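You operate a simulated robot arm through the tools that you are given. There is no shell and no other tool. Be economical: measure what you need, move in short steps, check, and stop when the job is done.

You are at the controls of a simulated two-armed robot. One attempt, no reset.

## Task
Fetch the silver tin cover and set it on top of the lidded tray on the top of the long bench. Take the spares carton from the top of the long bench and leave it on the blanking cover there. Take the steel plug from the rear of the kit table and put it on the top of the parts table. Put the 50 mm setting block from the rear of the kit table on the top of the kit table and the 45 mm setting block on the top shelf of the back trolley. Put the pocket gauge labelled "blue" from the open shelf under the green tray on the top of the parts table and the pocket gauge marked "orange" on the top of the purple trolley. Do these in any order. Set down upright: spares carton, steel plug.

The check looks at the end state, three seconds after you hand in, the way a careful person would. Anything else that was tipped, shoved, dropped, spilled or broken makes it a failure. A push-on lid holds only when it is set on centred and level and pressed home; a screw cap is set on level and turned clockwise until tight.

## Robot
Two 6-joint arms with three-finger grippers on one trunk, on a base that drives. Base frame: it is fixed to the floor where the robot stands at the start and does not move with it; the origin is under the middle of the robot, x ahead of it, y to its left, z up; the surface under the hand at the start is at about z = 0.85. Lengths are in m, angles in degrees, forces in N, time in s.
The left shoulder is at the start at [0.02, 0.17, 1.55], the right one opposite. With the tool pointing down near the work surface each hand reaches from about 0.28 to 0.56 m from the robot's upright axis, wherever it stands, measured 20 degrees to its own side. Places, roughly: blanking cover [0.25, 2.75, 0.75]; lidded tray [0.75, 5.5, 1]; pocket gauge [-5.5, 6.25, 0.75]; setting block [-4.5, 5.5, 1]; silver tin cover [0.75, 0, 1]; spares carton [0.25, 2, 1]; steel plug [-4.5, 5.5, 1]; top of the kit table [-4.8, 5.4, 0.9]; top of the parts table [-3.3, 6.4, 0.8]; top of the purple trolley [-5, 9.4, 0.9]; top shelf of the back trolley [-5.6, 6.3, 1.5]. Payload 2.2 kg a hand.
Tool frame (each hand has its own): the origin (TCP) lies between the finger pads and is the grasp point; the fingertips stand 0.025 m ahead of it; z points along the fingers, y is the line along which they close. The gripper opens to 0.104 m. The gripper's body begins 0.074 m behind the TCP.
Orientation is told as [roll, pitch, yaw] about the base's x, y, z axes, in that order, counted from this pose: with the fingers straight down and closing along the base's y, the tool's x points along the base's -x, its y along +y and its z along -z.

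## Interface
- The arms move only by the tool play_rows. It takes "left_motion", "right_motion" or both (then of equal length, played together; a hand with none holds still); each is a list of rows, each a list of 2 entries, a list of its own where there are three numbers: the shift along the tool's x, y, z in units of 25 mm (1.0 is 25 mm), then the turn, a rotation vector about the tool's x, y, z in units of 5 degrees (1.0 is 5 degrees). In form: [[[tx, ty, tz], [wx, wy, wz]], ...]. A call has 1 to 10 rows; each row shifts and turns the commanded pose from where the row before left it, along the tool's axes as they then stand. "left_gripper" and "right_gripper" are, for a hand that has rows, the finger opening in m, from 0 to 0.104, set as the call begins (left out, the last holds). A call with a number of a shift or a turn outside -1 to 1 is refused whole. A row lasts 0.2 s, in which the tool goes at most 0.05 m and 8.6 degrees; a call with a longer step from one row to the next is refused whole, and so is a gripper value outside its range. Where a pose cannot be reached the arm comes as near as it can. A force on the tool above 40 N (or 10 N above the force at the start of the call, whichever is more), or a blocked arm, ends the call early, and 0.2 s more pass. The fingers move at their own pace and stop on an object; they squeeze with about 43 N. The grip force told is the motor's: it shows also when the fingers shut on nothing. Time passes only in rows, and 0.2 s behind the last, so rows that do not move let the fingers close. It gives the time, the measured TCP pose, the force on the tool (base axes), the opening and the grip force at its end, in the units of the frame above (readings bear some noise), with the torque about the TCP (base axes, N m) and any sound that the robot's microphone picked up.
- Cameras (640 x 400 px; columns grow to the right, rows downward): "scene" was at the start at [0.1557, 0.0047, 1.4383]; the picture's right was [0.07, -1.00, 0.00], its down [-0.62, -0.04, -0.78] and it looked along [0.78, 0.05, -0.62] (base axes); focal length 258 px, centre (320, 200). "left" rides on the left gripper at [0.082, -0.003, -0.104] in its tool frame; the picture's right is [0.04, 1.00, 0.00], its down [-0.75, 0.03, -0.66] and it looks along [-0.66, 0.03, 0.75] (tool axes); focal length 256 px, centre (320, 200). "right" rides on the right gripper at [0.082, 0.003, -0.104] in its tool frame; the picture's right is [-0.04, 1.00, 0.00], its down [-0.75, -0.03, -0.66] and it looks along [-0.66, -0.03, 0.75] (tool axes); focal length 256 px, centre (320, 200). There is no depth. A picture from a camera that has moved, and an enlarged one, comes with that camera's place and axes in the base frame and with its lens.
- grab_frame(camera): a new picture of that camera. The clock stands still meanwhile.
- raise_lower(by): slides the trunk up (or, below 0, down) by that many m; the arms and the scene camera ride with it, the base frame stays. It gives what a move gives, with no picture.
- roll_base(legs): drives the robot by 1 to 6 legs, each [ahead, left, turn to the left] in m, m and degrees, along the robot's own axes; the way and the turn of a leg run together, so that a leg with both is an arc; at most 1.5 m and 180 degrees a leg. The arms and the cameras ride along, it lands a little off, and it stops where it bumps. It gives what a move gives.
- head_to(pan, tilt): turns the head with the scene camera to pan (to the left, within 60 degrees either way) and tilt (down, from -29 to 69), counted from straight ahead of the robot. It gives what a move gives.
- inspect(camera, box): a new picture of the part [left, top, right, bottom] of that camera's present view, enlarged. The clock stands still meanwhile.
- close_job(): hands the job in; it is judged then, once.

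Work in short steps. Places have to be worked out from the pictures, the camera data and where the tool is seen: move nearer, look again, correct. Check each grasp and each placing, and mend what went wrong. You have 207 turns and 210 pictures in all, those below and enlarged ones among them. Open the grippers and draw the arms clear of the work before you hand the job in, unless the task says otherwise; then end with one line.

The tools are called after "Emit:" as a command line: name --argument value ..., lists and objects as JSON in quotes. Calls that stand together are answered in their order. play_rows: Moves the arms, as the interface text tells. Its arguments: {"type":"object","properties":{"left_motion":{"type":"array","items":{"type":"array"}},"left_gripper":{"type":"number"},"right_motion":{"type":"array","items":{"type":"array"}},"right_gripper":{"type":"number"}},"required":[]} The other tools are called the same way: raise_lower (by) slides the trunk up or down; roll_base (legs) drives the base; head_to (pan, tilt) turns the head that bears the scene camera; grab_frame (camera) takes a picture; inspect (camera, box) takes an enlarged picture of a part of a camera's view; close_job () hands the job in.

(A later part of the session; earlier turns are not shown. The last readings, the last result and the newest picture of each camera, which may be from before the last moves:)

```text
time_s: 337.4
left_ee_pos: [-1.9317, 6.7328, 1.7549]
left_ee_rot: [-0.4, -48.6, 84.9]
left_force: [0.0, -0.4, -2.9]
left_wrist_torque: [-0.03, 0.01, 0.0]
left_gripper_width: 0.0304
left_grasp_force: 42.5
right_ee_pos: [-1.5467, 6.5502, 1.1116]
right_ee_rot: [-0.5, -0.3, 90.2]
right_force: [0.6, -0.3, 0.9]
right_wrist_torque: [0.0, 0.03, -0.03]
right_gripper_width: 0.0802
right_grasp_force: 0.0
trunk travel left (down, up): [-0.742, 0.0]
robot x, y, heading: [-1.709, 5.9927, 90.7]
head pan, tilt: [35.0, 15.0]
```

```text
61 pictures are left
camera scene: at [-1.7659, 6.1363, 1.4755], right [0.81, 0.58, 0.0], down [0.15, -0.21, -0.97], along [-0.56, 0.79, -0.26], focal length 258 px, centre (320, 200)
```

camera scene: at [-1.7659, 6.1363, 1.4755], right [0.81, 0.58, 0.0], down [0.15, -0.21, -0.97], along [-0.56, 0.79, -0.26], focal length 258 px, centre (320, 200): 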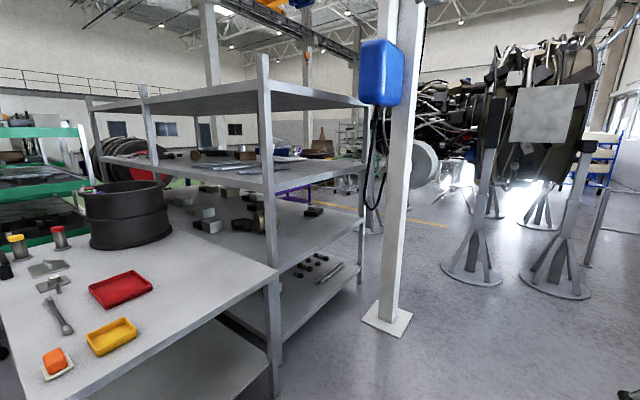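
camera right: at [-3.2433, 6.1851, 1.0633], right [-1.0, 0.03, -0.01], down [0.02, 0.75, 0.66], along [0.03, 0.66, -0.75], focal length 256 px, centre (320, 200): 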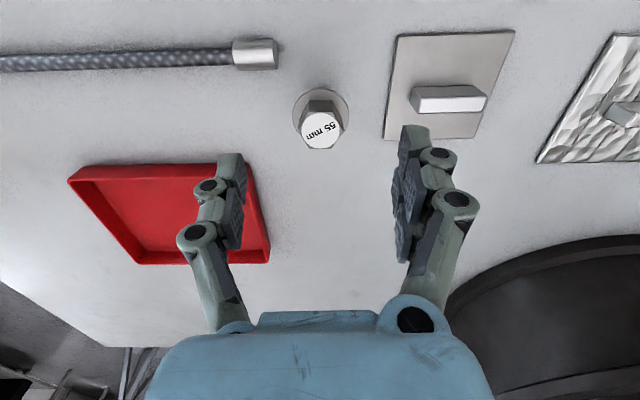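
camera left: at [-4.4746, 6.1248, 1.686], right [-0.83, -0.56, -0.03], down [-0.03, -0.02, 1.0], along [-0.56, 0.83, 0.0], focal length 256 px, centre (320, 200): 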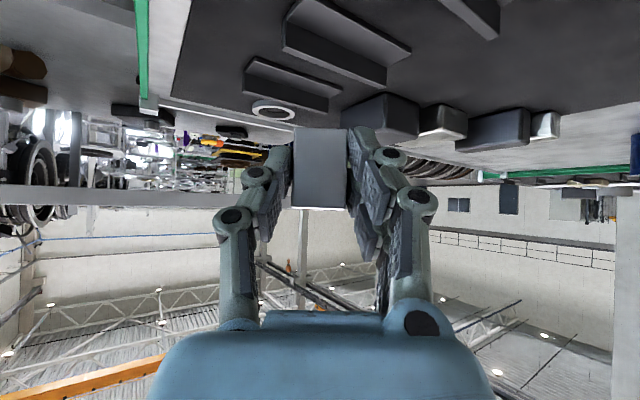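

The base was blocked after 0.27 m. I look down/ahead to see by what.

Emit:
head_to --pan -10 --tilt 55

Emit:
grab_frame --camera "scene"

```text
time_s: 338.5
left_ee_pos: [-1.9319, 6.7348, 1.7529]
left_ee_rot: [-0.5, -48.5, 84.9]
left_force: [-0.1, 0.4, -2.9]
left_wrist_torque: [-0.08, 0.0, 0.02]
left_gripper_width: 0.0302
left_grasp_force: 42.2
right_ee_pos: [-1.5478, 6.5518, 1.1109]
right_ee_rot: [-0.5, -0.2, 90.2]
right_force: [0.0, 0.6, -0.7]
right_wrist_torque: [0.0, -0.01, -0.02]
right_gripper_width: 0.0798
right_grasp_force: 0.0
trunk travel left (down, up): [-0.742, 0.0]
robot x, y, heading: [-1.7116, 5.9971, 90.5]
head pan, tilt: [-10.0, 55.0]
```

```text
60 pictures are left
camera scene: at [-1.6999, 6.1331, 1.4151], right [0.99, -0.16, 0.0], down [-0.13, -0.81, -0.57], along [0.09, 0.57, -0.82], focal length 258 px, centre (320, 200)
```

scene: 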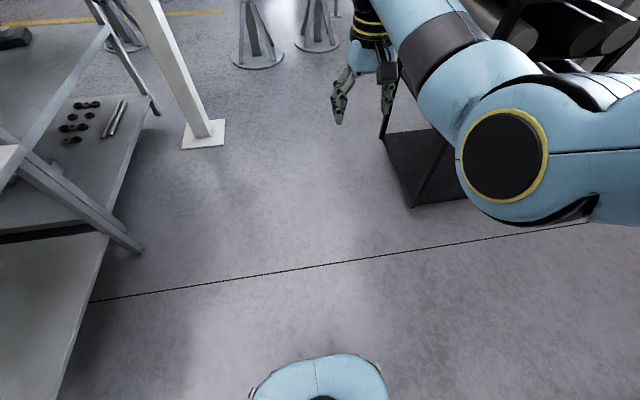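

The right elbow met the black rack; the north way is too tight for my arms. I'll take the wide southern loop instead: back off, face south, and go down the bench aisle (already proven free), then look west.

Emit:
roll_base --legs '[[-0.55, 0, 0], [0, 0, -180], [0, 0.95, 0], [1.5, 0, 0], [1.4, 0, 0]]'

Emit:
head_to --pan -45 --tilt 15

Emit:
grab_frame --camera "scene"

```text
time_s: 367.4
left_ee_pos: [-0.4159, 1.7753, 1.7531]
left_ee_rot: [-0.4, -48.6, -93.3]
left_force: [0.3, -0.4, -2.6]
left_wrist_torque: [0.09, 0.0, 0.01]
left_gripper_width: 0.0302
left_grasp_force: 42.6
right_ee_pos: [-0.8057, 1.9459, 1.1116]
right_ee_rot: [-0.5, -0.3, -88.0]
right_force: [-0.6, 0.0, 0.4]
right_wrist_torque: [-0.01, 0.01, -0.02]
right_gripper_width: 0.08
right_grasp_force: 0.0
trunk travel left (down, up): [-0.742, 0.0]
robot x, y, heading: [-0.6579, 2.5098, -87.5]
head pan, tilt: [-10.0, 55.0]
```

```text
time_s: 368.5
left_ee_pos: [-0.4168, 1.7754, 1.7519]
left_ee_rot: [-0.4, -48.6, -93.3]
left_force: [0.6, 0.7, -2.6]
left_wrist_torque: [0.12, 0.0, 0.04]
left_gripper_width: 0.03
left_grasp_force: 42.8
right_ee_pos: [-0.8051, 1.9458, 1.1103]
right_ee_rot: [-0.6, -0.3, -88.0]
right_force: [0.1, 0.0, 0.2]
right_wrist_torque: [-0.01, 0.02, 0.03]
right_gripper_width: 0.08
right_grasp_force: 0.1
trunk travel left (down, up): [-0.742, 0.0]
robot x, y, heading: [-0.6585, 2.5139, -87.7]
head pan, tilt: [-45.0, 15.0]
```

```text
59 pictures are left
camera scene: at [-0.7218, 2.3701, 1.4752], right [-0.74, 0.68, 0.0], down [0.18, 0.19, -0.97], along [-0.65, -0.71, -0.26], focal length 258 px, centre (320, 200)
```

scene: 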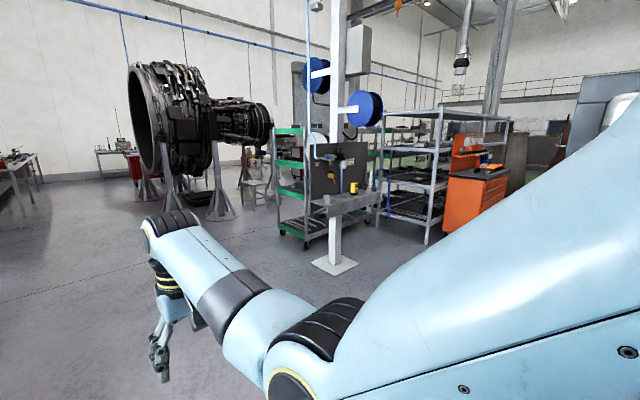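

Open floor southwest; corridor west between the engine stands and the orange cabinet. I go to ≈[-1.3,1.7] and face west.

Emit:
roll_base --legs '[[0.82, 0, 0], [0, 0, -92.4], [0.6, 0, 0]]'

Emit:
head_to --pan 0 --tilt 20

Emit:
grab_frame --camera "scene"

```text
time_s: 379.7
left_ee_pos: [-1.9598, 1.4393, 1.7532]
left_ee_rot: [-0.3, -48.6, 175.9]
left_force: [0.0, -0.2, -2.9]
left_wrist_torque: [0.01, -0.06, 0.0]
left_gripper_width: 0.0306
left_grasp_force: 42.6
right_ee_pos: [-1.7851, 1.8273, 1.1104]
right_ee_rot: [-0.5, -0.3, -178.7]
right_force: [0.6, -0.4, 0.2]
right_wrist_torque: [-0.03, -0.07, 0.0]
right_gripper_width: 0.08
right_grasp_force: 0.1
trunk travel left (down, up): [-0.742, 0.0]
robot x, y, heading: [-1.2214, 1.6728, -178.2]
head pan, tilt: [-45.0, 15.0]
```

```text
time_s: 380.8
left_ee_pos: [-1.961, 1.4406, 1.7535]
left_ee_rot: [-0.3, -48.6, 176.1]
left_force: [0.5, 0.1, -3.2]
left_wrist_torque: [-0.01, -0.09, 0.02]
left_gripper_width: 0.0302
left_grasp_force: 43.2
right_ee_pos: [-1.7849, 1.8285, 1.1106]
right_ee_rot: [-0.6, -0.3, -178.7]
right_force: [0.2, 0.2, -0.6]
right_wrist_torque: [0.03, 0.0, 0.04]
right_gripper_width: 0.0802
right_grasp_force: 0.0
trunk travel left (down, up): [-0.742, 0.0]
robot x, y, heading: [-1.2186, 1.6777, -178.3]
head pan, tilt: [0.0, 20.0]
```

```text
58 pictures are left
camera scene: at [-1.3872, 1.6697, 1.4671], right [-0.03, 1.0, 0.0], down [0.34, 0.01, -0.94], along [-0.94, -0.03, -0.34], focal length 258 px, centre (320, 200)
```

scene: 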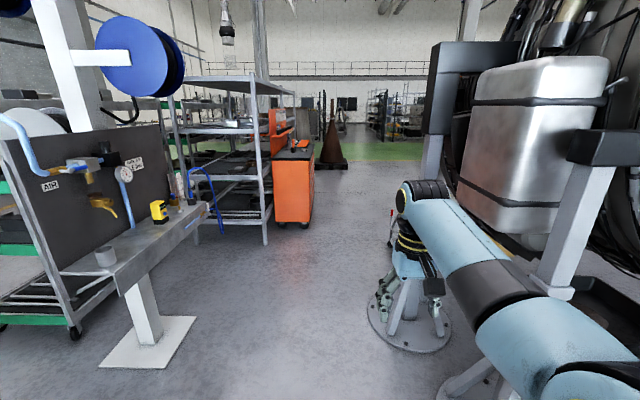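

Corridor looks passable: y≈1.45 at x≈−2.9, then y≈1.85 at x≈−4.6. Drive the first part and re-look.

Emit:
roll_base --legs '[[0.85, 0.12, -1.5], [0.85, 0.08, 0]]'

Emit:
grab_frame --camera "scene"

```text
time_s: 389.5
left_ee_pos: [-3.6689, 1.2388, 1.7532]
left_ee_rot: [-0.4, -48.6, 175.1]
left_force: [-0.4, -0.7, -2.7]
left_wrist_torque: [-0.02, -0.08, 0.0]
left_gripper_width: 0.0304
left_grasp_force: 42.6
right_ee_pos: [-3.4852, 1.6246, 1.1109]
right_ee_rot: [-0.5, -0.2, -179.7]
right_force: [-0.3, -0.2, -0.2]
right_wrist_torque: [-0.03, 0.02, 0.01]
right_gripper_width: 0.0798
right_grasp_force: 0.0
trunk travel left (down, up): [-0.742, 0.0]
robot x, y, heading: [-2.926, 1.4645, -179.1]
head pan, tilt: [0.0, 20.0]
```

```text
57 pictures are left
camera scene: at [-3.0903, 1.4594, 1.4671], right [-0.01, 1.0, 0.0], down [0.34, 0.0, -0.94], along [-0.94, -0.01, -0.34], focal length 258 px, centre (320, 200)
```

scene: 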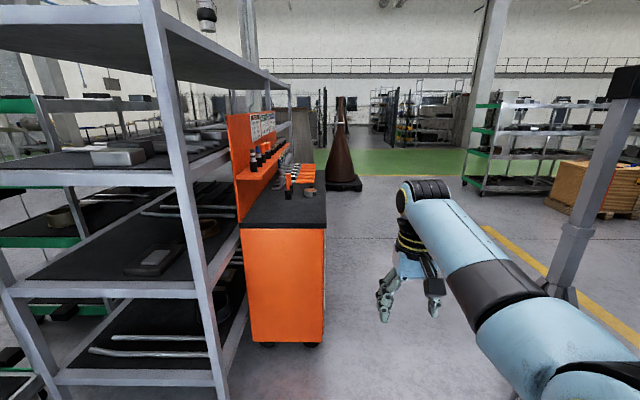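

Cabinet's north face y≈1.47; space north is wide. Continue west past it, then turn north.

Emit:
roll_base --legs '[[1.25, -0.53, 0], [1.3, -0.3, 0], [0, 0, -91]]'

Emit:
grab_frame --camera "scene"

```text
time_s: 406.4
left_ee_pos: [-5.6568, 3.0058, 1.753]
left_ee_rot: [-0.3, -48.6, 83.1]
left_force: [-0.1, 0.1, -3.8]
left_wrist_torque: [-0.11, 0.0, 0.0]
left_gripper_width: 0.0304
left_grasp_force: 42.9
right_ee_pos: [-5.2787, 2.8103, 1.1102]
right_ee_rot: [-0.5, -0.3, 88.2]
right_force: [0.1, 0.4, -0.1]
right_wrist_torque: [0.02, -0.01, -0.02]
right_gripper_width: 0.0798
right_grasp_force: 0.0
trunk travel left (down, up): [-0.742, 0.0]
robot x, y, heading: [-5.4568, 2.2511, 88.6]
head pan, tilt: [0.0, 20.0]
```

```text
56 pictures are left
camera scene: at [-5.4567, 2.419, 1.4671], right [1.0, -0.02, 0.0], down [-0.01, -0.34, -0.94], along [0.02, 0.94, -0.34], focal length 258 px, centre (320, 200)
```

scene: 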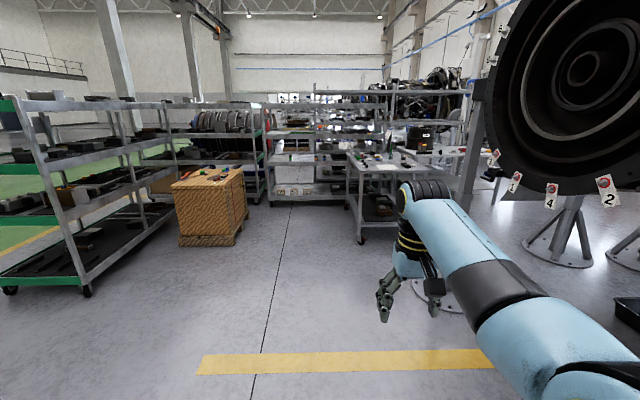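

I'm in the west area with the trolley straight ahead. Drive north to y≈4.8 and zoom on the trolley.

Emit:
roll_base --legs '[[1.3, 0, 1], [1.15, 0, 0]]'

Emit:
grab_frame --camera "scene"

Emit:
grab_frame --camera "left"

```text
time_s: 418.4
left_ee_pos: [-5.6447, 5.4626, 1.7525]
left_ee_rot: [-0.4, -48.5, 84.3]
left_force: [0.0, 0.1, -3.0]
left_wrist_torque: [-0.09, 0.02, 0.01]
left_gripper_width: 0.0302
left_grasp_force: 42.6
right_ee_pos: [-5.2629, 5.2751, 1.1107]
right_ee_rot: [-0.5, -0.3, 89.5]
right_force: [-0.6, -0.3, 0.7]
right_wrist_torque: [-0.01, -0.02, 0.01]
right_gripper_width: 0.0799
right_grasp_force: 0.1
trunk travel left (down, up): [-0.742, 0.0]
robot x, y, heading: [-5.4349, 4.7195, 89.9]
head pan, tilt: [0.0, 20.0]
```

```text
55 pictures are left
camera scene: at [-5.4325, 4.88, 1.4671], right [1.0, 0.0, 0.0], down [0.0, -0.34, -0.94], along [0.0, 0.94, -0.34], focal length 258 px, centre (320, 200)
```

scene: 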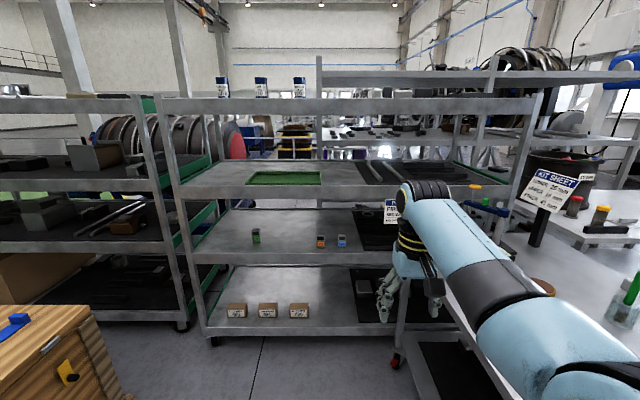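

```text
54 pictures are left
camera left: at [-5.656, 5.3311, 1.7612], right [-1.0, 0.08, -0.03], down [-0.03, 0.01, 1.0], along [0.08, 1.0, -0.01], focal length 256 px, centre (320, 200)
```

left: 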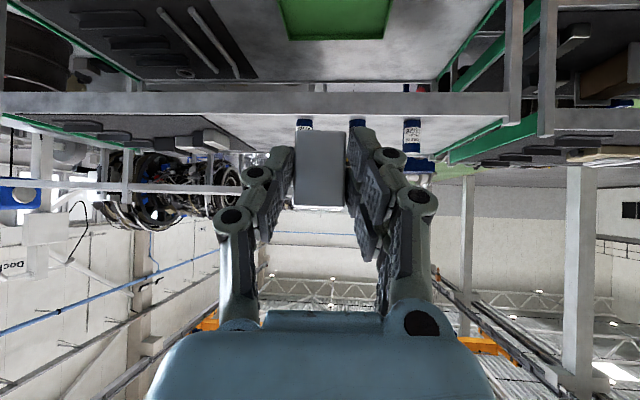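

Now I see: gauges stand on the shelf under the green tray, and the middle of the top shelf is free. Drive 0.69 m forward with the block high above the shelf.

Emit:
roll_base --legs '[[0.69, 0, 0]]'

Emit:
play_rows --left_motion '[[[-0.55, 0, 0.58], [0, 0, 0]], [[-0.3, 0, 1], [0, 0, 0]], [[-0.3, 0, 1], [0, 0, 0]], [[0, 0, 1], [0, 0, 0]], [[0, 0, 0], [0, 0, 0]]]'

Emit:
grab_frame --camera "left"

Emit:
grab_frame --camera "scene"

```text
time_s: 422.3
left_ee_pos: [-5.6482, 6.1607, 1.753]
left_ee_rot: [-0.4, -48.6, 84.5]
left_force: [0.4, 0.3, -2.9]
left_wrist_torque: [-0.11, 0.01, -0.04]
left_gripper_width: 0.0303
left_grasp_force: 43.1
right_ee_pos: [-5.2635, 5.9747, 1.1112]
right_ee_rot: [-0.4, -0.3, 89.8]
right_force: [0.5, 0.1, 0.3]
right_wrist_torque: [-0.02, 0.03, 0.0]
right_gripper_width: 0.0801
right_grasp_force: 0.0
trunk travel left (down, up): [-0.742, 0.0]
robot x, y, heading: [-5.4349, 5.414, 90.4]
head pan, tilt: [0.0, 20.0]
```

```text
time_s: 423.5
left_ee_pos: [-5.6421, 6.1934, 1.691]
left_ee_rot: [-0.4, -48.7, 84.5]
left_force: [-0.3, 0.4, -3.0]
left_wrist_torque: [-0.08, 0.02, 0.02]
left_gripper_width: 0.0302
left_grasp_force: 42.6
left hand out of reach, approached as far as the arm can: row 1, 2, 3, 4
right_ee_pos: [-5.2643, 5.9735, 1.1115]
right_ee_rot: [-0.5, -0.3, 89.8]
right_force: [-0.3, -0.7, -0.6]
right_wrist_torque: [0.01, -0.02, 0.02]
right_gripper_width: 0.08
right_grasp_force: 0.1
trunk travel left (down, up): [-0.742, 0.0]
robot x, y, heading: [-5.4335, 5.4195, 90.4]
head pan, tilt: [0.0, 20.0]
```

```text
53 pictures are left
camera left: at [-5.6515, 6.0623, 1.6992], right [-1.0, 0.07, -0.03], down [-0.03, 0.01, 1.0], along [0.08, 1.0, -0.01], focal length 256 px, centre (320, 200)
```

left: 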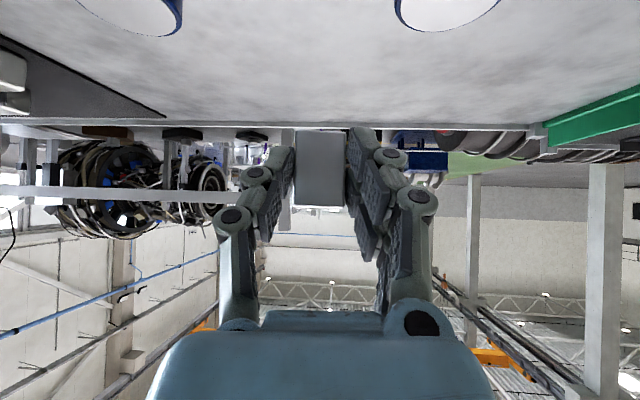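

```text
52 pictures are left
camera scene: at [-5.433, 5.5785, 1.4672], right [1.0, 0.0, 0.0], down [0.0, -0.34, -0.94], along [0.0, 0.94, -0.34], focal length 258 px, centre (320, 200)
```

scene: 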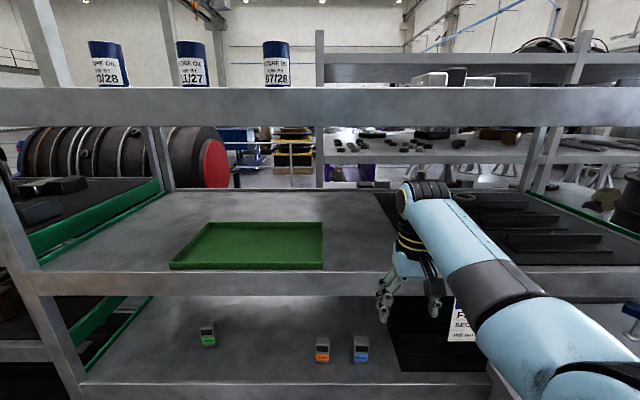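

Oil bottles (top ≈1.59) flank this spot; the shelf right of them (x≈−5.33) is free. I swing there by rotating the base 22° right, still above bottle height.

Emit:
roll_base --legs '[[0, 0, -22]]'

Emit:
grab_frame --camera "left"

Emit:
head_to --pan 22 --tilt 0

Emit:
grab_frame --camera "scene"

```text
time_s: 425.0
left_ee_pos: [-5.3434, 6.217, 1.6907]
left_ee_rot: [-0.5, -48.6, 63.1]
left_force: [-0.7, 0.1, -2.3]
left_wrist_torque: [-0.1, 0.03, 0.02]
left_gripper_width: 0.0302
left_grasp_force: 42.9
right_ee_pos: [-5.0746, 5.8749, 1.1112]
right_ee_rot: [-0.5, -0.3, 68.4]
right_force: [-0.2, 0.6, 0.7]
right_wrist_torque: [0.0, 0.0, -0.01]
right_gripper_width: 0.08
right_grasp_force: 0.1
trunk travel left (down, up): [-0.742, 0.0]
robot x, y, heading: [-5.4333, 5.4171, 68.8]
head pan, tilt: [0.0, 20.0]
```

```text
51 pictures are left
camera left: at [-5.4008, 6.0989, 1.6989], right [-0.9, 0.43, -0.03], down [-0.03, 0.02, 1.0], along [0.43, 0.9, -0.01], focal length 256 px, centre (320, 200)
```

left: 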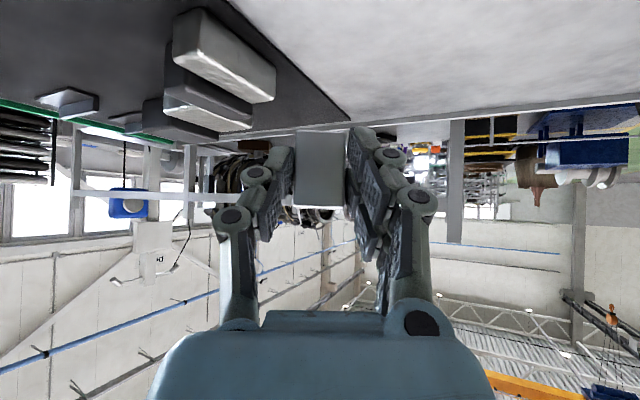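

```text
time_s: 425.9
left_ee_pos: [-5.3438, 6.2176, 1.6898]
left_ee_rot: [-0.3, -48.6, 63.1]
left_force: [-0.5, -0.2, -2.9]
left_wrist_torque: [-0.09, 0.04, 0.02]
left_gripper_width: 0.0303
left_grasp_force: 43.1
right_ee_pos: [-5.0725, 5.8745, 1.1099]
right_ee_rot: [-0.5, -0.1, 68.4]
right_force: [-0.3, -0.3, 0.7]
right_wrist_torque: [0.0, 0.0, -0.01]
right_gripper_width: 0.08
right_grasp_force: 0.0
trunk travel left (down, up): [-0.742, 0.0]
robot x, y, heading: [-5.4315, 5.4152, 68.8]
head pan, tilt: [22.0, 0.0]
```

```text
50 pictures are left
camera scene: at [-5.4081, 5.5716, 1.4993], right [1.0, 0.01, 0.0], down [0.0, 0.0, -1.0], along [-0.01, 1.0, 0.0], focal length 258 px, centre (320, 200)
```

scene: 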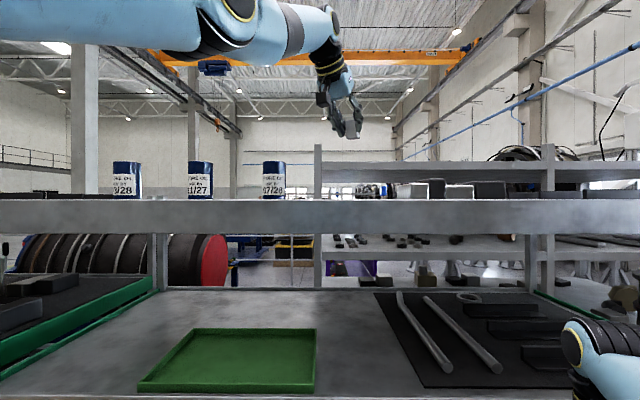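

Block is over free shelf between bottles and boxes. Lower with the trunk in steps.

Emit:
raise_lower --by -0.07

Emit:
raise_lower --by -0.06

Emit:
inspect --camera "scene" --box '[240, 90, 480, 220]'

```text
time_s: 426.9
left_ee_pos: [-5.3423, 6.2181, 1.6211]
left_ee_rot: [-0.4, -48.6, 63.1]
left_force: [0.4, 0.3, -3.2]
left_wrist_torque: [-0.06, 0.05, -0.03]
left_gripper_width: 0.0303
left_grasp_force: 42.5
right_ee_pos: [-5.0715, 5.8748, 1.0407]
right_ee_rot: [-0.5, -0.3, 68.4]
right_force: [0.1, 0.2, 0.0]
right_wrist_torque: [0.0, -0.02, 0.02]
right_gripper_width: 0.0799
right_grasp_force: 0.0
trunk travel left (down, up): [-0.672, 0.07]
robot x, y, heading: [-5.4314, 5.4178, 68.9]
head pan, tilt: [22.0, 0.0]
```

```text
time_s: 427.9
left_ee_pos: [-5.3441, 6.2169, 1.5602]
left_ee_rot: [-0.4, -48.7, 63.2]
left_force: [1.0, 0.1, -2.5]
left_wrist_torque: [-0.09, 0.04, 0.0]
left_gripper_width: 0.0302
left_grasp_force: 42.7
right_ee_pos: [-5.0729, 5.8755, 0.9818]
right_ee_rot: [-0.5, -0.3, 68.4]
right_force: [0.2, 0.1, 0.9]
right_wrist_torque: [-0.03, 0.01, -0.02]
right_gripper_width: 0.0801
right_grasp_force: 0.0
trunk travel left (down, up): [-0.612, 0.13]
robot x, y, heading: [-5.432, 5.4157, 68.4]
head pan, tilt: [22.0, 0.0]
```

```text
2.67 times, centred on (360, 155) of scene
camera zoom: at [-5.4082, 5.5716, 1.3692], right [1.0, 0.01, 0.0], down [0.0, 0.0, -1.0], along [-0.01, 1.0, 0.0], focal length 689 px, centre (213, 320)
```

zoom: 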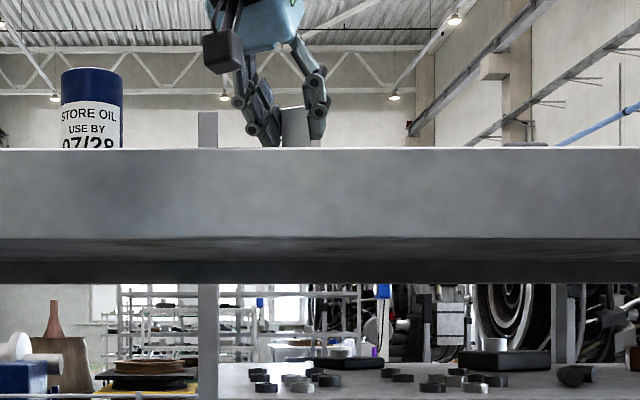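

The hand's pitch drifted to −48.6° vs −44.2° at grasp; I level it before contact.

Emit:
play_rows --left_motion '[[[0, 0, 0], [0.1, 0.88, 0]], [[0, 0, 0], [0, 0, 0]]]'

Emit:
raise_lower --by -0.02

Emit:
raise_lower --by -0.006

```text
time_s: 428.5
left_ee_pos: [-5.3481, 6.2056, 1.5531]
left_ee_rot: [-0.9, -44.0, 63.0]
left_force: [0.2, 0.4, -3.8]
left_wrist_torque: [-0.07, 0.04, 0.0]
left_gripper_width: 0.0302
left_grasp_force: 43.2
left hand out of reach, approached as far as the arm can: row 1
right_ee_pos: [-5.0726, 5.8752, 0.9805]
right_ee_rot: [-0.6, -0.1, 68.4]
right_force: [0.0, -0.5, -1.1]
right_wrist_torque: [0.02, 0.0, 0.0]
right_gripper_width: 0.0801
right_grasp_force: 0.1
trunk travel left (down, up): [-0.612, 0.13]
robot x, y, heading: [-5.4328, 5.4152, 68.8]
head pan, tilt: [22.0, 0.0]
```

```text
time_s: 429.2
left_ee_pos: [-5.3489, 6.2048, 1.5344]
left_ee_rot: [-0.7, -44.2, 63.0]
left_force: [-0.3, -0.4, -2.7]
left_wrist_torque: [-0.08, 0.01, -0.01]
left_gripper_width: 0.0303
left_grasp_force: 43.3
right_ee_pos: [-5.072, 5.8744, 0.9602]
right_ee_rot: [-0.5, -0.2, 68.4]
right_force: [0.6, 0.6, 0.3]
right_wrist_torque: [0.02, 0.0, -0.04]
right_gripper_width: 0.0799
right_grasp_force: 0.0
trunk travel left (down, up): [-0.592, 0.15]
robot x, y, heading: [-5.429, 5.4138, 68.9]
head pan, tilt: [22.0, 0.0]
```

```text
time_s: 429.8
left_ee_pos: [-5.3482, 6.2042, 1.5276]
left_ee_rot: [-0.7, -44.2, 63.0]
left_force: [0.0, 0.3, -2.7]
left_wrist_torque: [-0.07, -0.01, 0.0]
left_gripper_width: 0.0306
left_grasp_force: 43.3
right_ee_pos: [-5.073, 5.875, 0.9531]
right_ee_rot: [-0.6, -0.3, 68.4]
right_force: [-0.2, 0.7, -0.3]
right_wrist_torque: [0.04, 0.01, -0.02]
right_gripper_width: 0.0799
right_grasp_force: 0.1
trunk travel left (down, up): [-0.586, 0.156]
robot x, y, heading: [-5.4348, 5.4159, 68.7]
head pan, tilt: [22.0, 0.0]
```

Still free; continue with small steps until contact.

Emit:
raise_lower --by -0.005

Emit:
raise_lower --by -0.004

Emit:
grab_frame --camera "left"

```text
time_s: 430.3
left_ee_pos: [-5.3489, 6.2057, 1.5225]
left_ee_rot: [-0.7, -44.1, 62.9]
left_force: [0.3, 0.1, -2.4]
left_wrist_torque: [-0.09, 0.01, 0.0]
left_gripper_width: 0.0302
left_grasp_force: 43.0
right_ee_pos: [-5.0719, 5.8753, 0.9488]
right_ee_rot: [-0.5, -0.3, 68.4]
right_force: [-0.8, 0.3, 0.3]
right_wrist_torque: [-0.02, 0.01, 0.0]
right_gripper_width: 0.0798
right_grasp_force: 0.1
trunk travel left (down, up): [-0.581, 0.161]
robot x, y, heading: [-5.4354, 5.4141, 68.7]
head pan, tilt: [22.0, 0.0]
```

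```text
time_s: 430.8
left_ee_pos: [-5.3493, 6.2052, 1.521]
left_ee_rot: [-0.8, -44.4, 63.0]
left_force: [-0.4, 2.0, 3.7]
left_wrist_torque: [0.28, 0.01, -0.01]
left_gripper_width: 0.0301
left_grasp_force: 42.9
right_ee_pos: [-5.073, 5.8742, 0.9461]
right_ee_rot: [-0.4, -0.3, 68.4]
right_force: [0.0, -0.7, -0.6]
right_wrist_torque: [0.01, 0.02, -0.01]
right_gripper_width: 0.0797
right_grasp_force: 0.2
trunk travel left (down, up): [-0.577, 0.165]
robot x, y, heading: [-5.4333, 5.4189, 68.5]
head pan, tilt: [22.0, 0.0]
```

```text
48 pictures are left
camera left: at [-5.4069, 6.0875, 1.5385], right [-0.9, 0.44, -0.04], down [0.0, 0.09, 1.0], along [0.44, 0.9, -0.08], focal length 256 px, centre (320, 200)
```

left: 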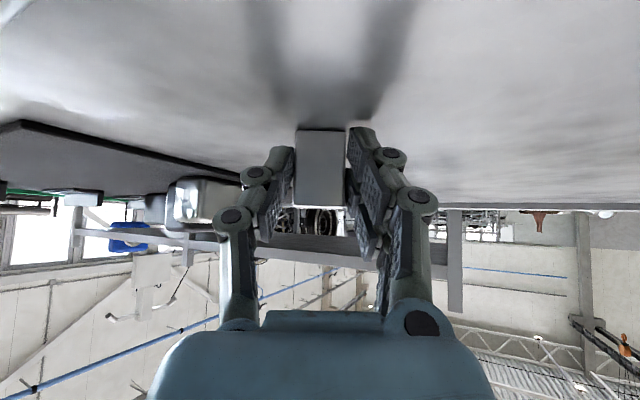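

First contact; press 2 mm more, then release and raise.

Emit:
raise_lower --by -0.002

Emit:
play_rows --left_motion '[[[0, 0, 0], [0, 0, 0]], [[0, 0, 0], [0, 0, 0]], [[0, 0, 0], [0, 0, 0]]]' --left_gripper 0.08

Emit:
raise_lower --by 0.14

Emit:
grab_frame --camera "left"

```text
time_s: 431.4
left_ee_pos: [-5.3495, 6.2043, 1.5205]
left_ee_rot: [-0.8, -44.6, 62.9]
left_force: [1.6, 7.9, 15.5]
left_wrist_torque: [0.94, -0.25, 0.03]
left_gripper_width: 0.0301
left_grasp_force: 43.1
right_ee_pos: [-5.0717, 5.8742, 0.9454]
right_ee_rot: [-0.6, -0.2, 68.4]
right_force: [0.2, -0.1, 0.1]
right_wrist_torque: [-0.04, 0.0, 0.01]
right_gripper_width: 0.0798
right_grasp_force: 0.0
trunk travel left (down, up): [-0.575, 0.167]
robot x, y, heading: [-5.4338, 5.4175, 68.8]
head pan, tilt: [22.0, 0.0]
```

```text
time_s: 432.1
left_ee_pos: [-5.3492, 6.2028, 1.5166]
left_ee_rot: [-0.8, -44.1, 63.0]
left_force: [-0.1, 0.1, 0.0]
left_wrist_torque: [-0.04, 0.02, -0.02]
left_gripper_width: 0.0813
left_grasp_force: 0.1
right_ee_pos: [-5.0713, 5.875, 0.9439]
right_ee_rot: [-0.5, -0.3, 68.4]
right_force: [-0.1, 1.1, 0.6]
right_wrist_torque: [0.02, 0.02, 0.01]
right_gripper_width: 0.08
right_grasp_force: 0.0
trunk travel left (down, up): [-0.575, 0.167]
robot x, y, heading: [-5.4326, 5.4158, 68.6]
head pan, tilt: [22.0, 0.0]
```

```text
time_s: 433.8
left_ee_pos: [-5.3487, 6.2051, 1.6581]
left_ee_rot: [-0.8, -44.1, 63.0]
left_force: [-0.1, 0.1, -0.6]
left_wrist_torque: [0.0, 0.01, 0.01]
left_gripper_width: 0.0801
left_grasp_force: 0.1
right_ee_pos: [-5.0734, 5.8756, 1.0829]
right_ee_rot: [-0.5, -0.2, 68.5]
right_force: [-0.1, 0.3, -0.7]
right_wrist_torque: [-0.02, -0.04, 0.0]
right_gripper_width: 0.0802
right_grasp_force: 0.0
trunk travel left (down, up): [-0.715, 0.027]
robot x, y, heading: [-5.4347, 5.4176, 68.4]
head pan, tilt: [22.0, 0.0]
```

```text
47 pictures are left
camera left: at [-5.4068, 6.0877, 1.6751], right [-0.9, 0.44, -0.04], down [0.0, 0.09, 1.0], along [0.44, 0.89, -0.08], focal length 256 px, centre (320, 200)
```

left: 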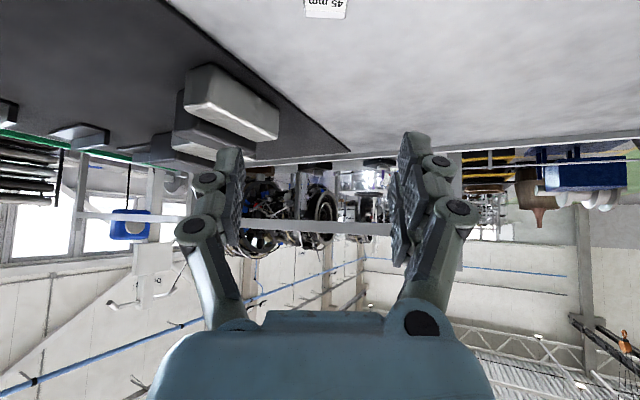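

45 mm block stands on the top shelf. Next the gauges: I back off, lower the trunk, bring the left hand down (yaw aligned to the shelf), and tilt the right hand 45° too.

Emit:
roll_base --legs '[[-0.49, -0.01, 0]]'

Emit:
play_rows --left_motion '[[[0.7, 0, 0.72], [-0.7, 0, -0.72]], [[0.7, 0, 0.72], [-0.7, 0, -0.72]], [[0.7, 0, 0.72], [-0.7, 0, -0.72]], [[0.7, 0, 0.72], [-0.7, 0, -0.72]], [[0.7, 0, 0.72], [-0.7, 0, -0.72]], [[0.7, 0, 0.72], [0, 0, 0]], [[0.7, 0, 0.72], [0, 0, 0]], [[0.7, 0, 0.72], [0, 0, 0]], [[0.7, 0, 0.72], [0, 0, 0]], [[0.7, 0, 0.72], [0, 0, 0]]]' --right_motion '[[[-0.65, 0, 0], [0, -1, 0]], [[-0.65, 0, 0.06], [0, -1, 0]], [[-0.64, 0, 0.11], [0, -1, 0]], [[-0.63, 0, 0.17], [0, -1, 0]], [[-0.61, 0, 0.22], [0, -1, 0]], [[-0.59, 0, 0.27], [0, -1, 0]], [[-0.56, 0, 0.32], [0, -1, 0]], [[-0.53, 0, 0.37], [0, -1, 0]], [[-0.5, 0, 0.42], [0, -1, 0]], [[0, 0, 0], [0, 0, 0]]]'

Emit:
raise_lower --by -0.25

Emit:
head_to --pan 20 --tilt 25

Emit:
grab_frame --camera "scene"

```text
time_s: 436.7
left_ee_pos: [-5.5182, 5.7443, 1.6568]
left_ee_rot: [-0.8, -44.2, 63.0]
left_force: [0.5, 0.9, -0.3]
left_wrist_torque: [0.03, -0.04, -0.02]
left_gripper_width: 0.08
left_grasp_force: 0.1
right_ee_pos: [-5.2409, 5.4123, 1.082]
right_ee_rot: [-0.4, -0.3, 68.3]
right_force: [0.0, 0.7, -0.1]
right_wrist_torque: [-0.03, 0.03, 0.04]
right_gripper_width: 0.0799
right_grasp_force: 0.0
trunk travel left (down, up): [-0.715, 0.027]
robot x, y, heading: [-5.5989, 4.9539, 68.7]
head pan, tilt: [22.0, 0.0]
```

```text
time_s: 438.9
left_ee_pos: [-5.516, 5.7416, 1.4049]
left_ee_rot: [-0.8, -44.0, 87.9]
left_force: [-0.6, -0.1, 0.5]
left_wrist_torque: [0.01, -0.01, 0.01]
left_gripper_width: 0.0799
left_grasp_force: 0.0
right_ee_pos: [-5.1872, 5.5494, 1.0844]
right_ee_rot: [-0.7, -45.3, 68.8]
right_force: [0.8, 0.5, -0.3]
right_wrist_torque: [0.02, 0.0, -0.03]
right_gripper_width: 0.0797
right_grasp_force: 0.0
trunk travel left (down, up): [-0.715, 0.027]
robot x, y, heading: [-5.5982, 4.9523, 68.5]
head pan, tilt: [22.0, 0.0]
```

```text
time_s: 441.5
left_ee_pos: [-5.5151, 5.7421, 1.156]
left_ee_rot: [-0.7, -44.0, 88.0]
left_force: [0.6, 0.3, 0.8]
left_wrist_torque: [-0.01, -0.02, 0.01]
left_gripper_width: 0.0801
left_grasp_force: 0.1
right_ee_pos: [-5.1871, 5.549, 0.8342]
right_ee_rot: [-0.7, -45.3, 68.8]
right_force: [0.3, 0.1, -0.3]
right_wrist_torque: [0.01, 0.01, -0.02]
right_gripper_width: 0.0798
right_grasp_force: 0.0
trunk travel left (down, up): [-0.465, 0.277]
robot x, y, heading: [-5.5976, 4.9552, 68.5]
head pan, tilt: [22.0, 0.0]
```

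```text
time_s: 442.4
left_ee_pos: [-5.5147, 5.7422, 1.1548]
left_ee_rot: [-0.7, -43.8, 88.0]
left_force: [0.0, 0.4, -0.5]
left_wrist_torque: [0.01, -0.01, 0.02]
left_gripper_width: 0.0803
left_grasp_force: 0.0
right_ee_pos: [-5.1872, 5.5491, 0.8348]
right_ee_rot: [-0.7, -45.3, 68.8]
right_force: [-0.1, 0.0, -0.2]
right_wrist_torque: [0.04, -0.01, -0.02]
right_gripper_width: 0.0801
right_grasp_force: 0.1
trunk travel left (down, up): [-0.465, 0.277]
robot x, y, heading: [-5.5984, 4.9574, 68.5]
head pan, tilt: [20.0, 25.0]
```

```text
46 pictures are left
camera scene: at [-5.5734, 5.114, 1.1801], right [1.0, -0.02, 0.0], down [-0.01, -0.42, -0.91], along [0.02, 0.91, -0.42], focal length 258 px, centre (320, 200)
```

scene: 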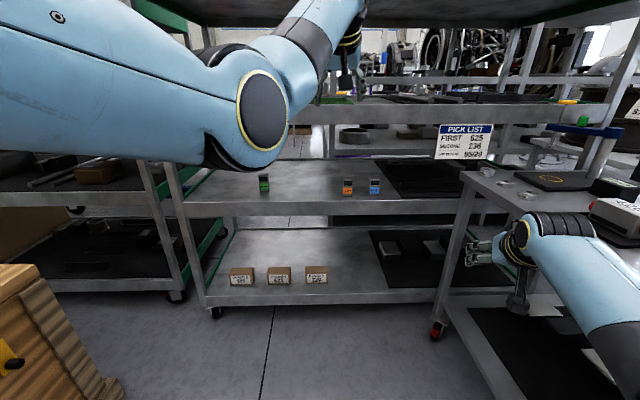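

Triangulated gauges: orange ≈[-5.431,6.162], blue ≈[-5.312,6.162], z 0.72–0.795. Zoom to read their markings.

Emit:
inspect --camera "scene" --box '[240, 165, 400, 215]'

```text
4.00 times, centred on (320, 190) of scene
camera zoom: at [-5.5734, 5.114, 1.1801], right [1.0, -0.02, 0.0], down [-0.01, -0.42, -0.91], along [0.02, 0.91, -0.42], focal length 1033 px, centre (320, 240)
```

zoom: 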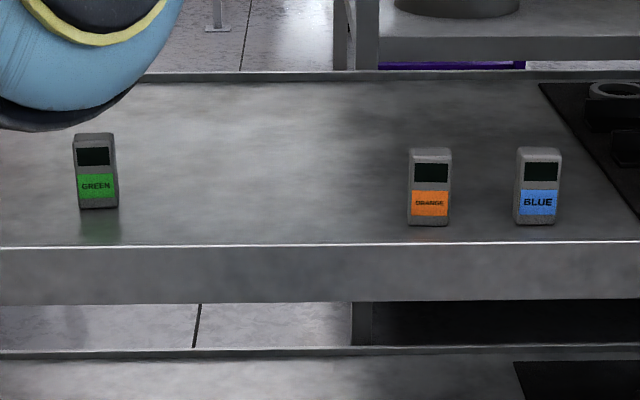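

Labels clear. I lower the left hand to gauge height in front of the trolley, then approach partway.

Emit:
play_rows --left_motion '[[[0.7, 0, 0.72], [0, 0, 0]], [[0.7, 0, 0.72], [0, 0, 0]], [[0.7, 0, 0.72], [0, 0, 0]], [[0.7, 0, 0.72], [0, 0, 0]], [[0.7, 0, 0.72], [0, 0, 0]], [[0.7, 0, 0.72], [0, 0, 0]], [[0.7, 0, 0.72], [0, 0, 0]], [[0.7, 0, 0.72], [0, 0, 0]], [[0.7, 0, 0.72], [0, 0, 0]], [[0.7, 0, 0.72], [0, 0, 0]]]'

Emit:
play_rows --left_motion '[[[0.7, 0, 0.72], [0, 0, 0]], [[0.7, 0, 0.72], [0, 0, 0]], [[0.7, 0, 0.72], [0, 0, 0]], [[0.7, 0, 0.72], [0, 0, 0]]]'

Emit:
roll_base --legs '[[0.33, 0.04, 0]]'

Emit:
grab_frame --camera "left"

Emit:
grab_frame --camera "scene"

```text
time_s: 444.6
left_ee_pos: [-5.5122, 5.7417, 0.905]
left_ee_rot: [-0.8, -43.8, 88.0]
left_force: [-0.2, 0.3, -0.8]
left_wrist_torque: [-0.02, -0.02, 0.0]
left_gripper_width: 0.0798
left_grasp_force: 0.1
right_ee_pos: [-5.1864, 5.5484, 0.8336]
right_ee_rot: [-0.6, -45.3, 68.8]
right_force: [0.2, 0.0, -0.4]
right_wrist_torque: [-0.02, -0.03, -0.01]
right_gripper_width: 0.0802
right_grasp_force: 0.0
trunk travel left (down, up): [-0.465, 0.277]
robot x, y, heading: [-5.5994, 4.9562, 68.7]
head pan, tilt: [20.0, 25.0]
```

```text
time_s: 445.6
left_ee_pos: [-5.5124, 5.7272, 0.8189]
left_ee_rot: [-0.7, -43.9, 88.0]
left_force: [-0.2, -0.9, -0.1]
left_wrist_torque: [-0.02, -0.02, 0.01]
left_gripper_width: 0.08
left_grasp_force: 0.1
left hand out of reach, approached as far as the arm can: row 3, 4
right_ee_pos: [-5.1871, 5.5498, 0.8347]
right_ee_rot: [-0.7, -45.3, 68.8]
right_force: [-0.6, -0.8, 0.2]
right_wrist_torque: [-0.01, 0.02, 0.02]
right_gripper_width: 0.0801
right_grasp_force: 0.0
trunk travel left (down, up): [-0.465, 0.277]
robot x, y, heading: [-5.6009, 4.9543, 68.5]
head pan, tilt: [20.0, 25.0]
```

```text
time_s: 447.8
left_ee_pos: [-5.4269, 6.0508, 0.8183]
left_ee_rot: [-0.7, -43.9, 87.9]
left_force: [0.6, 0.5, 0.2]
left_wrist_torque: [0.01, 0.01, 0.0]
left_gripper_width: 0.0799
left_grasp_force: 0.1
right_ee_pos: [-5.1036, 5.8721, 0.834]
right_ee_rot: [-0.7, -45.3, 68.6]
right_force: [0.0, 1.0, 0.4]
right_wrist_torque: [0.0, 0.01, 0.01]
right_gripper_width: 0.0799
right_grasp_force: 0.0
trunk travel left (down, up): [-0.465, 0.277]
robot x, y, heading: [-5.516, 5.2796, 68.7]
head pan, tilt: [20.0, 25.0]
```

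```text
44 pictures are left
camera left: at [-5.431, 5.9212, 0.8378], right [-1.0, 0.02, -0.04], down [-0.04, 0.09, 1.0], along [0.02, 1.0, -0.09], focal length 256 px, centre (320, 200)
```

left: 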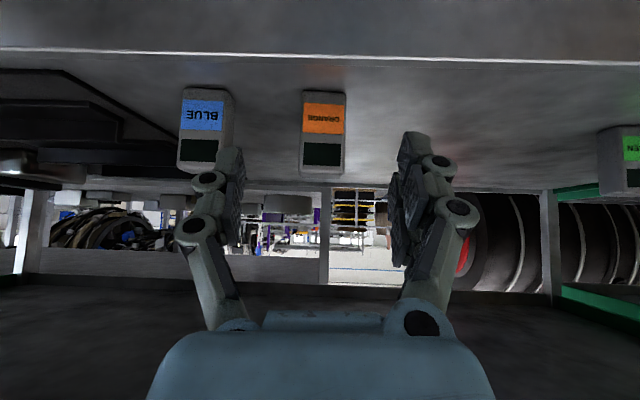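

```text
43 pictures are left
camera scene: at [-5.4892, 5.4386, 1.1798], right [1.0, -0.03, 0.0], down [-0.01, -0.42, -0.91], along [0.02, 0.91, -0.42], focal length 258 px, centre (320, 200)
```

scene: 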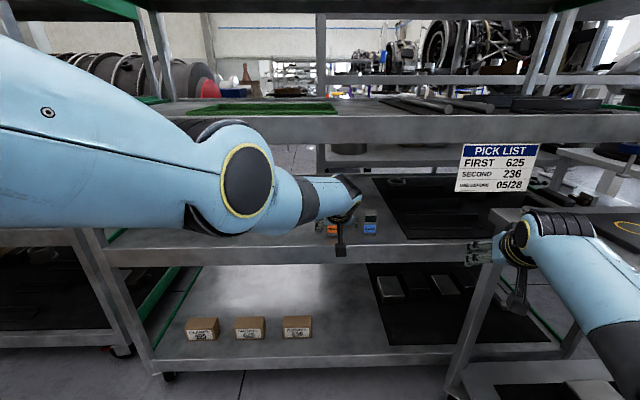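

Orange gauge is centred between the fingers, front face ≈0.11 m ahead. Lower 5 cm with the trunk and move in 0.12 m.

Emit:
raise_lower --by -0.05

Emit:
roll_base --legs '[[0.11, 0.045, 0]]'

Emit:
grab_frame --camera "left"

```text
time_s: 448.7
left_ee_pos: [-5.4285, 6.0509, 0.7698]
left_ee_rot: [-0.7, -44.0, 88.0]
left_force: [0.9, 0.1, 0.0]
left_wrist_torque: [0.01, -0.01, 0.0]
left_gripper_width: 0.08
left_grasp_force: 0.1
right_ee_pos: [-5.104, 5.872, 0.784]
right_ee_rot: [-0.6, -45.2, 68.7]
right_force: [-0.1, 0.1, 0.6]
right_wrist_torque: [0.05, 0.01, -0.01]
right_gripper_width: 0.0799
right_grasp_force: 0.1
trunk travel left (down, up): [-0.415, 0.327]
robot x, y, heading: [-5.5178, 5.2776, 68.5]
head pan, tilt: [20.0, 25.0]
```

```text
time_s: 449.9
left_ee_pos: [-5.4297, 6.171, 0.7685]
left_ee_rot: [-0.8, -43.9, 87.8]
left_force: [0.0, 0.4, -0.4]
left_wrist_torque: [0.0, -0.03, -0.01]
left_gripper_width: 0.0798
left_grasp_force: 0.0
right_ee_pos: [-5.1045, 5.991, 0.7837]
right_ee_rot: [-0.6, -45.2, 68.7]
right_force: [0.2, 0.1, -0.5]
right_wrist_torque: [0.04, -0.01, -0.03]
right_gripper_width: 0.0801
right_grasp_force: 0.1
trunk travel left (down, up): [-0.415, 0.327]
robot x, y, heading: [-5.5225, 5.3959, 68.5]
head pan, tilt: [20.0, 25.0]
```

```text
42 pictures are left
camera left: at [-5.4322, 6.0401, 0.7873], right [-1.0, 0.02, -0.04], down [-0.04, 0.09, 1.0], along [0.02, 1.0, -0.09], focal length 256 px, centre (320, 200)
```

left: 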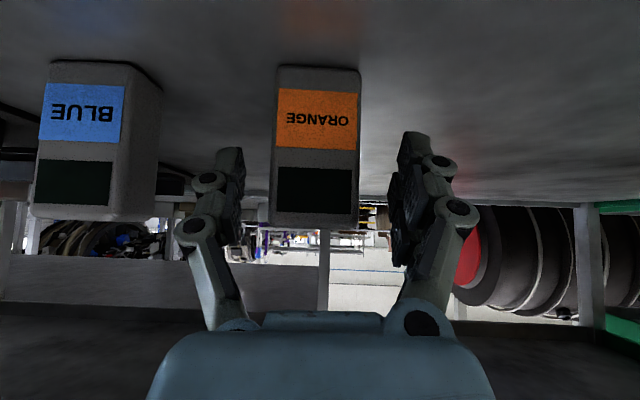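

Gauge front face is right at the TCP; 20 mm further, then close.

Emit:
play_rows --left_motion '[[[-0.3, 0, 0.85], [0, 0, 0]], [[0, 0, 0], [0, 0, 0]]]'

Emit:
play_rows --left_motion '[[[0, 0, 0], [0, 0, 0]], [[0, 0, 0], [0, 0, 0]], [[0, 0, 0], [0, 0, 0]]]' --left_gripper 0.0

Emit:
grab_frame --camera "left"

```text
time_s: 450.5
left_ee_pos: [-5.4309, 6.1728, 0.7662]
left_ee_rot: [-0.7, -43.8, 87.8]
left_force: [-0.4, 0.5, -0.7]
left_wrist_torque: [0.01, -0.02, -0.02]
left_gripper_width: 0.0799
left_grasp_force: 0.1
left hand out of reach, approached as far as the arm can: row 1
right_ee_pos: [-5.1045, 5.9906, 0.7847]
right_ee_rot: [-0.7, -45.4, 68.6]
right_force: [-0.3, 0.7, -0.5]
right_wrist_torque: [-0.01, -0.02, 0.0]
right_gripper_width: 0.0799
right_grasp_force: 0.0
trunk travel left (down, up): [-0.415, 0.327]
robot x, y, heading: [-5.5127, 5.3973, 68.5]
head pan, tilt: [20.0, 25.0]
```

```text
time_s: 451.3
left_ee_pos: [-5.4303, 6.1741, 0.7665]
left_ee_rot: [-0.7, -43.9, 87.7]
left_force: [0.4, -0.8, 0.6]
left_wrist_torque: [-0.01, -0.06, -0.01]
left_gripper_width: 0.0453
left_grasp_force: 43.2
right_ee_pos: [-5.1041, 5.9899, 0.7842]
right_ee_rot: [-0.8, -45.3, 68.6]
right_force: [0.3, 0.7, 0.0]
right_wrist_torque: [-0.04, 0.01, 0.01]
right_gripper_width: 0.0801
right_grasp_force: 0.1
trunk travel left (down, up): [-0.415, 0.327]
robot x, y, heading: [-5.5173, 5.4, 68.6]
head pan, tilt: [20.0, 25.0]
```

```text
41 pictures are left
camera left: at [-5.4332, 6.0429, 0.7851], right [-1.0, 0.02, -0.04], down [-0.04, 0.09, 1.0], along [0.02, 1.0, -0.09], focal length 256 px, centre (320, 200)
```

left: 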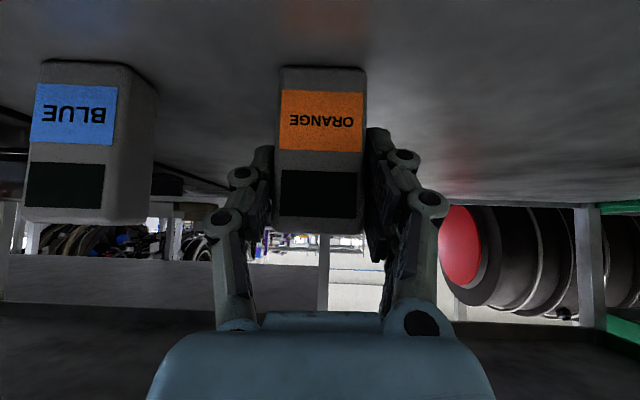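

Orange gripped (45 mm). I lift it off, back out, then retract the left arm so the right hand can take the blue one.

Emit:
raise_lower --by 0.03

Emit:
roll_base --legs '[[-0.28, -0.11, 0]]'

Emit:
play_rows --left_motion '[[[0.2, 0.2, -1], [0, 0, 0]], [[0.2, 0.2, -1], [0, 0, 0]], [[0.2, 0.2, -1], [0, 0, 0]], [[0.2, 0.2, -1], [0, 0, 0]], [[0.2, 0.2, -1], [0, 0, 0]], [[0.2, 0.2, -1], [0, 0, 0]], [[0.2, 0.2, -1], [0, 0, 0]], [[0.2, 0.2, -1], [0, 0, 0]]]'

Emit:
roll_base --legs '[[0, 0, 21.5]]'

Emit:
grab_frame --camera "right"

```text
time_s: 452.1
left_ee_pos: [-5.4302, 6.172, 0.7954]
left_ee_rot: [-0.8, -43.7, 87.9]
left_force: [0.9, -0.3, -2.0]
left_wrist_torque: [-0.01, -0.01, 0.02]
left_gripper_width: 0.0452
left_grasp_force: 42.8
right_ee_pos: [-5.1044, 5.9902, 0.8145]
right_ee_rot: [-0.7, -45.3, 68.5]
right_force: [-0.4, -0.1, 0.3]
right_wrist_torque: [0.01, 0.01, 0.0]
right_gripper_width: 0.08
right_grasp_force: 0.1
trunk travel left (down, up): [-0.445, 0.297]
robot x, y, heading: [-5.5183, 5.3989, 68.6]
head pan, tilt: [20.0, 25.0]
```

```text
time_s: 454.1
left_ee_pos: [-5.4291, 5.8688, 0.7977]
left_ee_rot: [-0.8, -43.9, 87.9]
left_force: [1.0, -1.0, -1.4]
left_wrist_torque: [-0.03, -0.02, -0.03]
left_gripper_width: 0.0454
left_grasp_force: 43.0
right_ee_pos: [-5.1033, 5.6871, 0.8144]
right_ee_rot: [-0.7, -45.3, 68.7]
right_force: [-1.0, -0.5, -0.4]
right_wrist_torque: [0.02, 0.02, 0.0]
right_gripper_width: 0.08
right_grasp_force: 0.0
trunk travel left (down, up): [-0.445, 0.297]
robot x, y, heading: [-5.5186, 5.0964, 68.4]
head pan, tilt: [20.0, 25.0]
```

```text
time_s: 456.0
left_ee_pos: [-5.5428, 5.7462, 0.9339]
left_ee_rot: [10.1, -48.5, 82.6]
left_force: [-0.4, 0.2, -1.8]
left_wrist_torque: [-0.02, 0.0, 0.01]
left_gripper_width: 0.0453
left_grasp_force: 43.5
right_ee_pos: [-5.1028, 5.6899, 0.8145]
right_ee_rot: [-0.5, -45.2, 68.7]
right_force: [-0.1, 0.5, -0.3]
right_wrist_torque: [-0.01, -0.01, 0.01]
right_gripper_width: 0.0799
right_grasp_force: 0.1
trunk travel left (down, up): [-0.445, 0.297]
robot x, y, heading: [-5.5166, 5.0963, 68.4]
head pan, tilt: [20.0, 25.0]
stopped in row 8 (left hand): the arm was blocked; the commanded pose is now the measured one
```

```text
time_s: 457.6
left_ee_pos: [-5.7812, 5.691, 0.9329]
left_ee_rot: [10.1, -48.5, 104.4]
left_force: [0.3, -0.5, -2.9]
left_wrist_torque: [-0.06, -0.02, -0.02]
left_gripper_width: 0.0453
left_grasp_force: 43.2
right_ee_pos: [-5.352, 5.8002, 0.8147]
right_ee_rot: [-0.7, -45.3, 90.3]
right_force: [-0.1, 0.5, -0.2]
right_wrist_torque: [0.01, -0.03, 0.01]
right_gripper_width: 0.0801
right_grasp_force: 0.0
trunk travel left (down, up): [-0.445, 0.297]
robot x, y, heading: [-5.5174, 5.0943, 90.4]
head pan, tilt: [20.0, 25.0]
```

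```text
40 pictures are left
camera right: at [-5.3564, 5.668, 0.8299], right [-1.0, 0.03, 0.02], down [0.02, 0.06, 1.0], along [0.03, 1.0, -0.07], focal length 256 px, centre (320, 200)
```

right: 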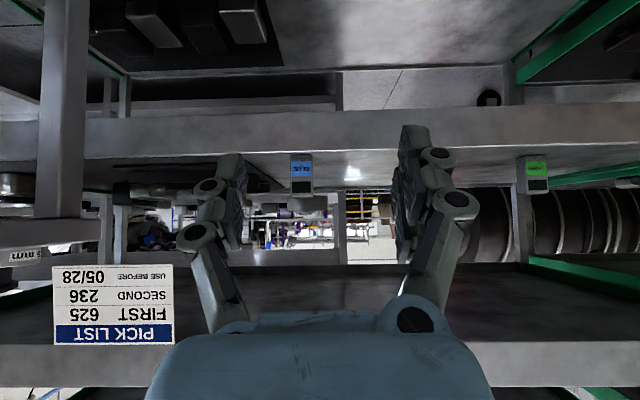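

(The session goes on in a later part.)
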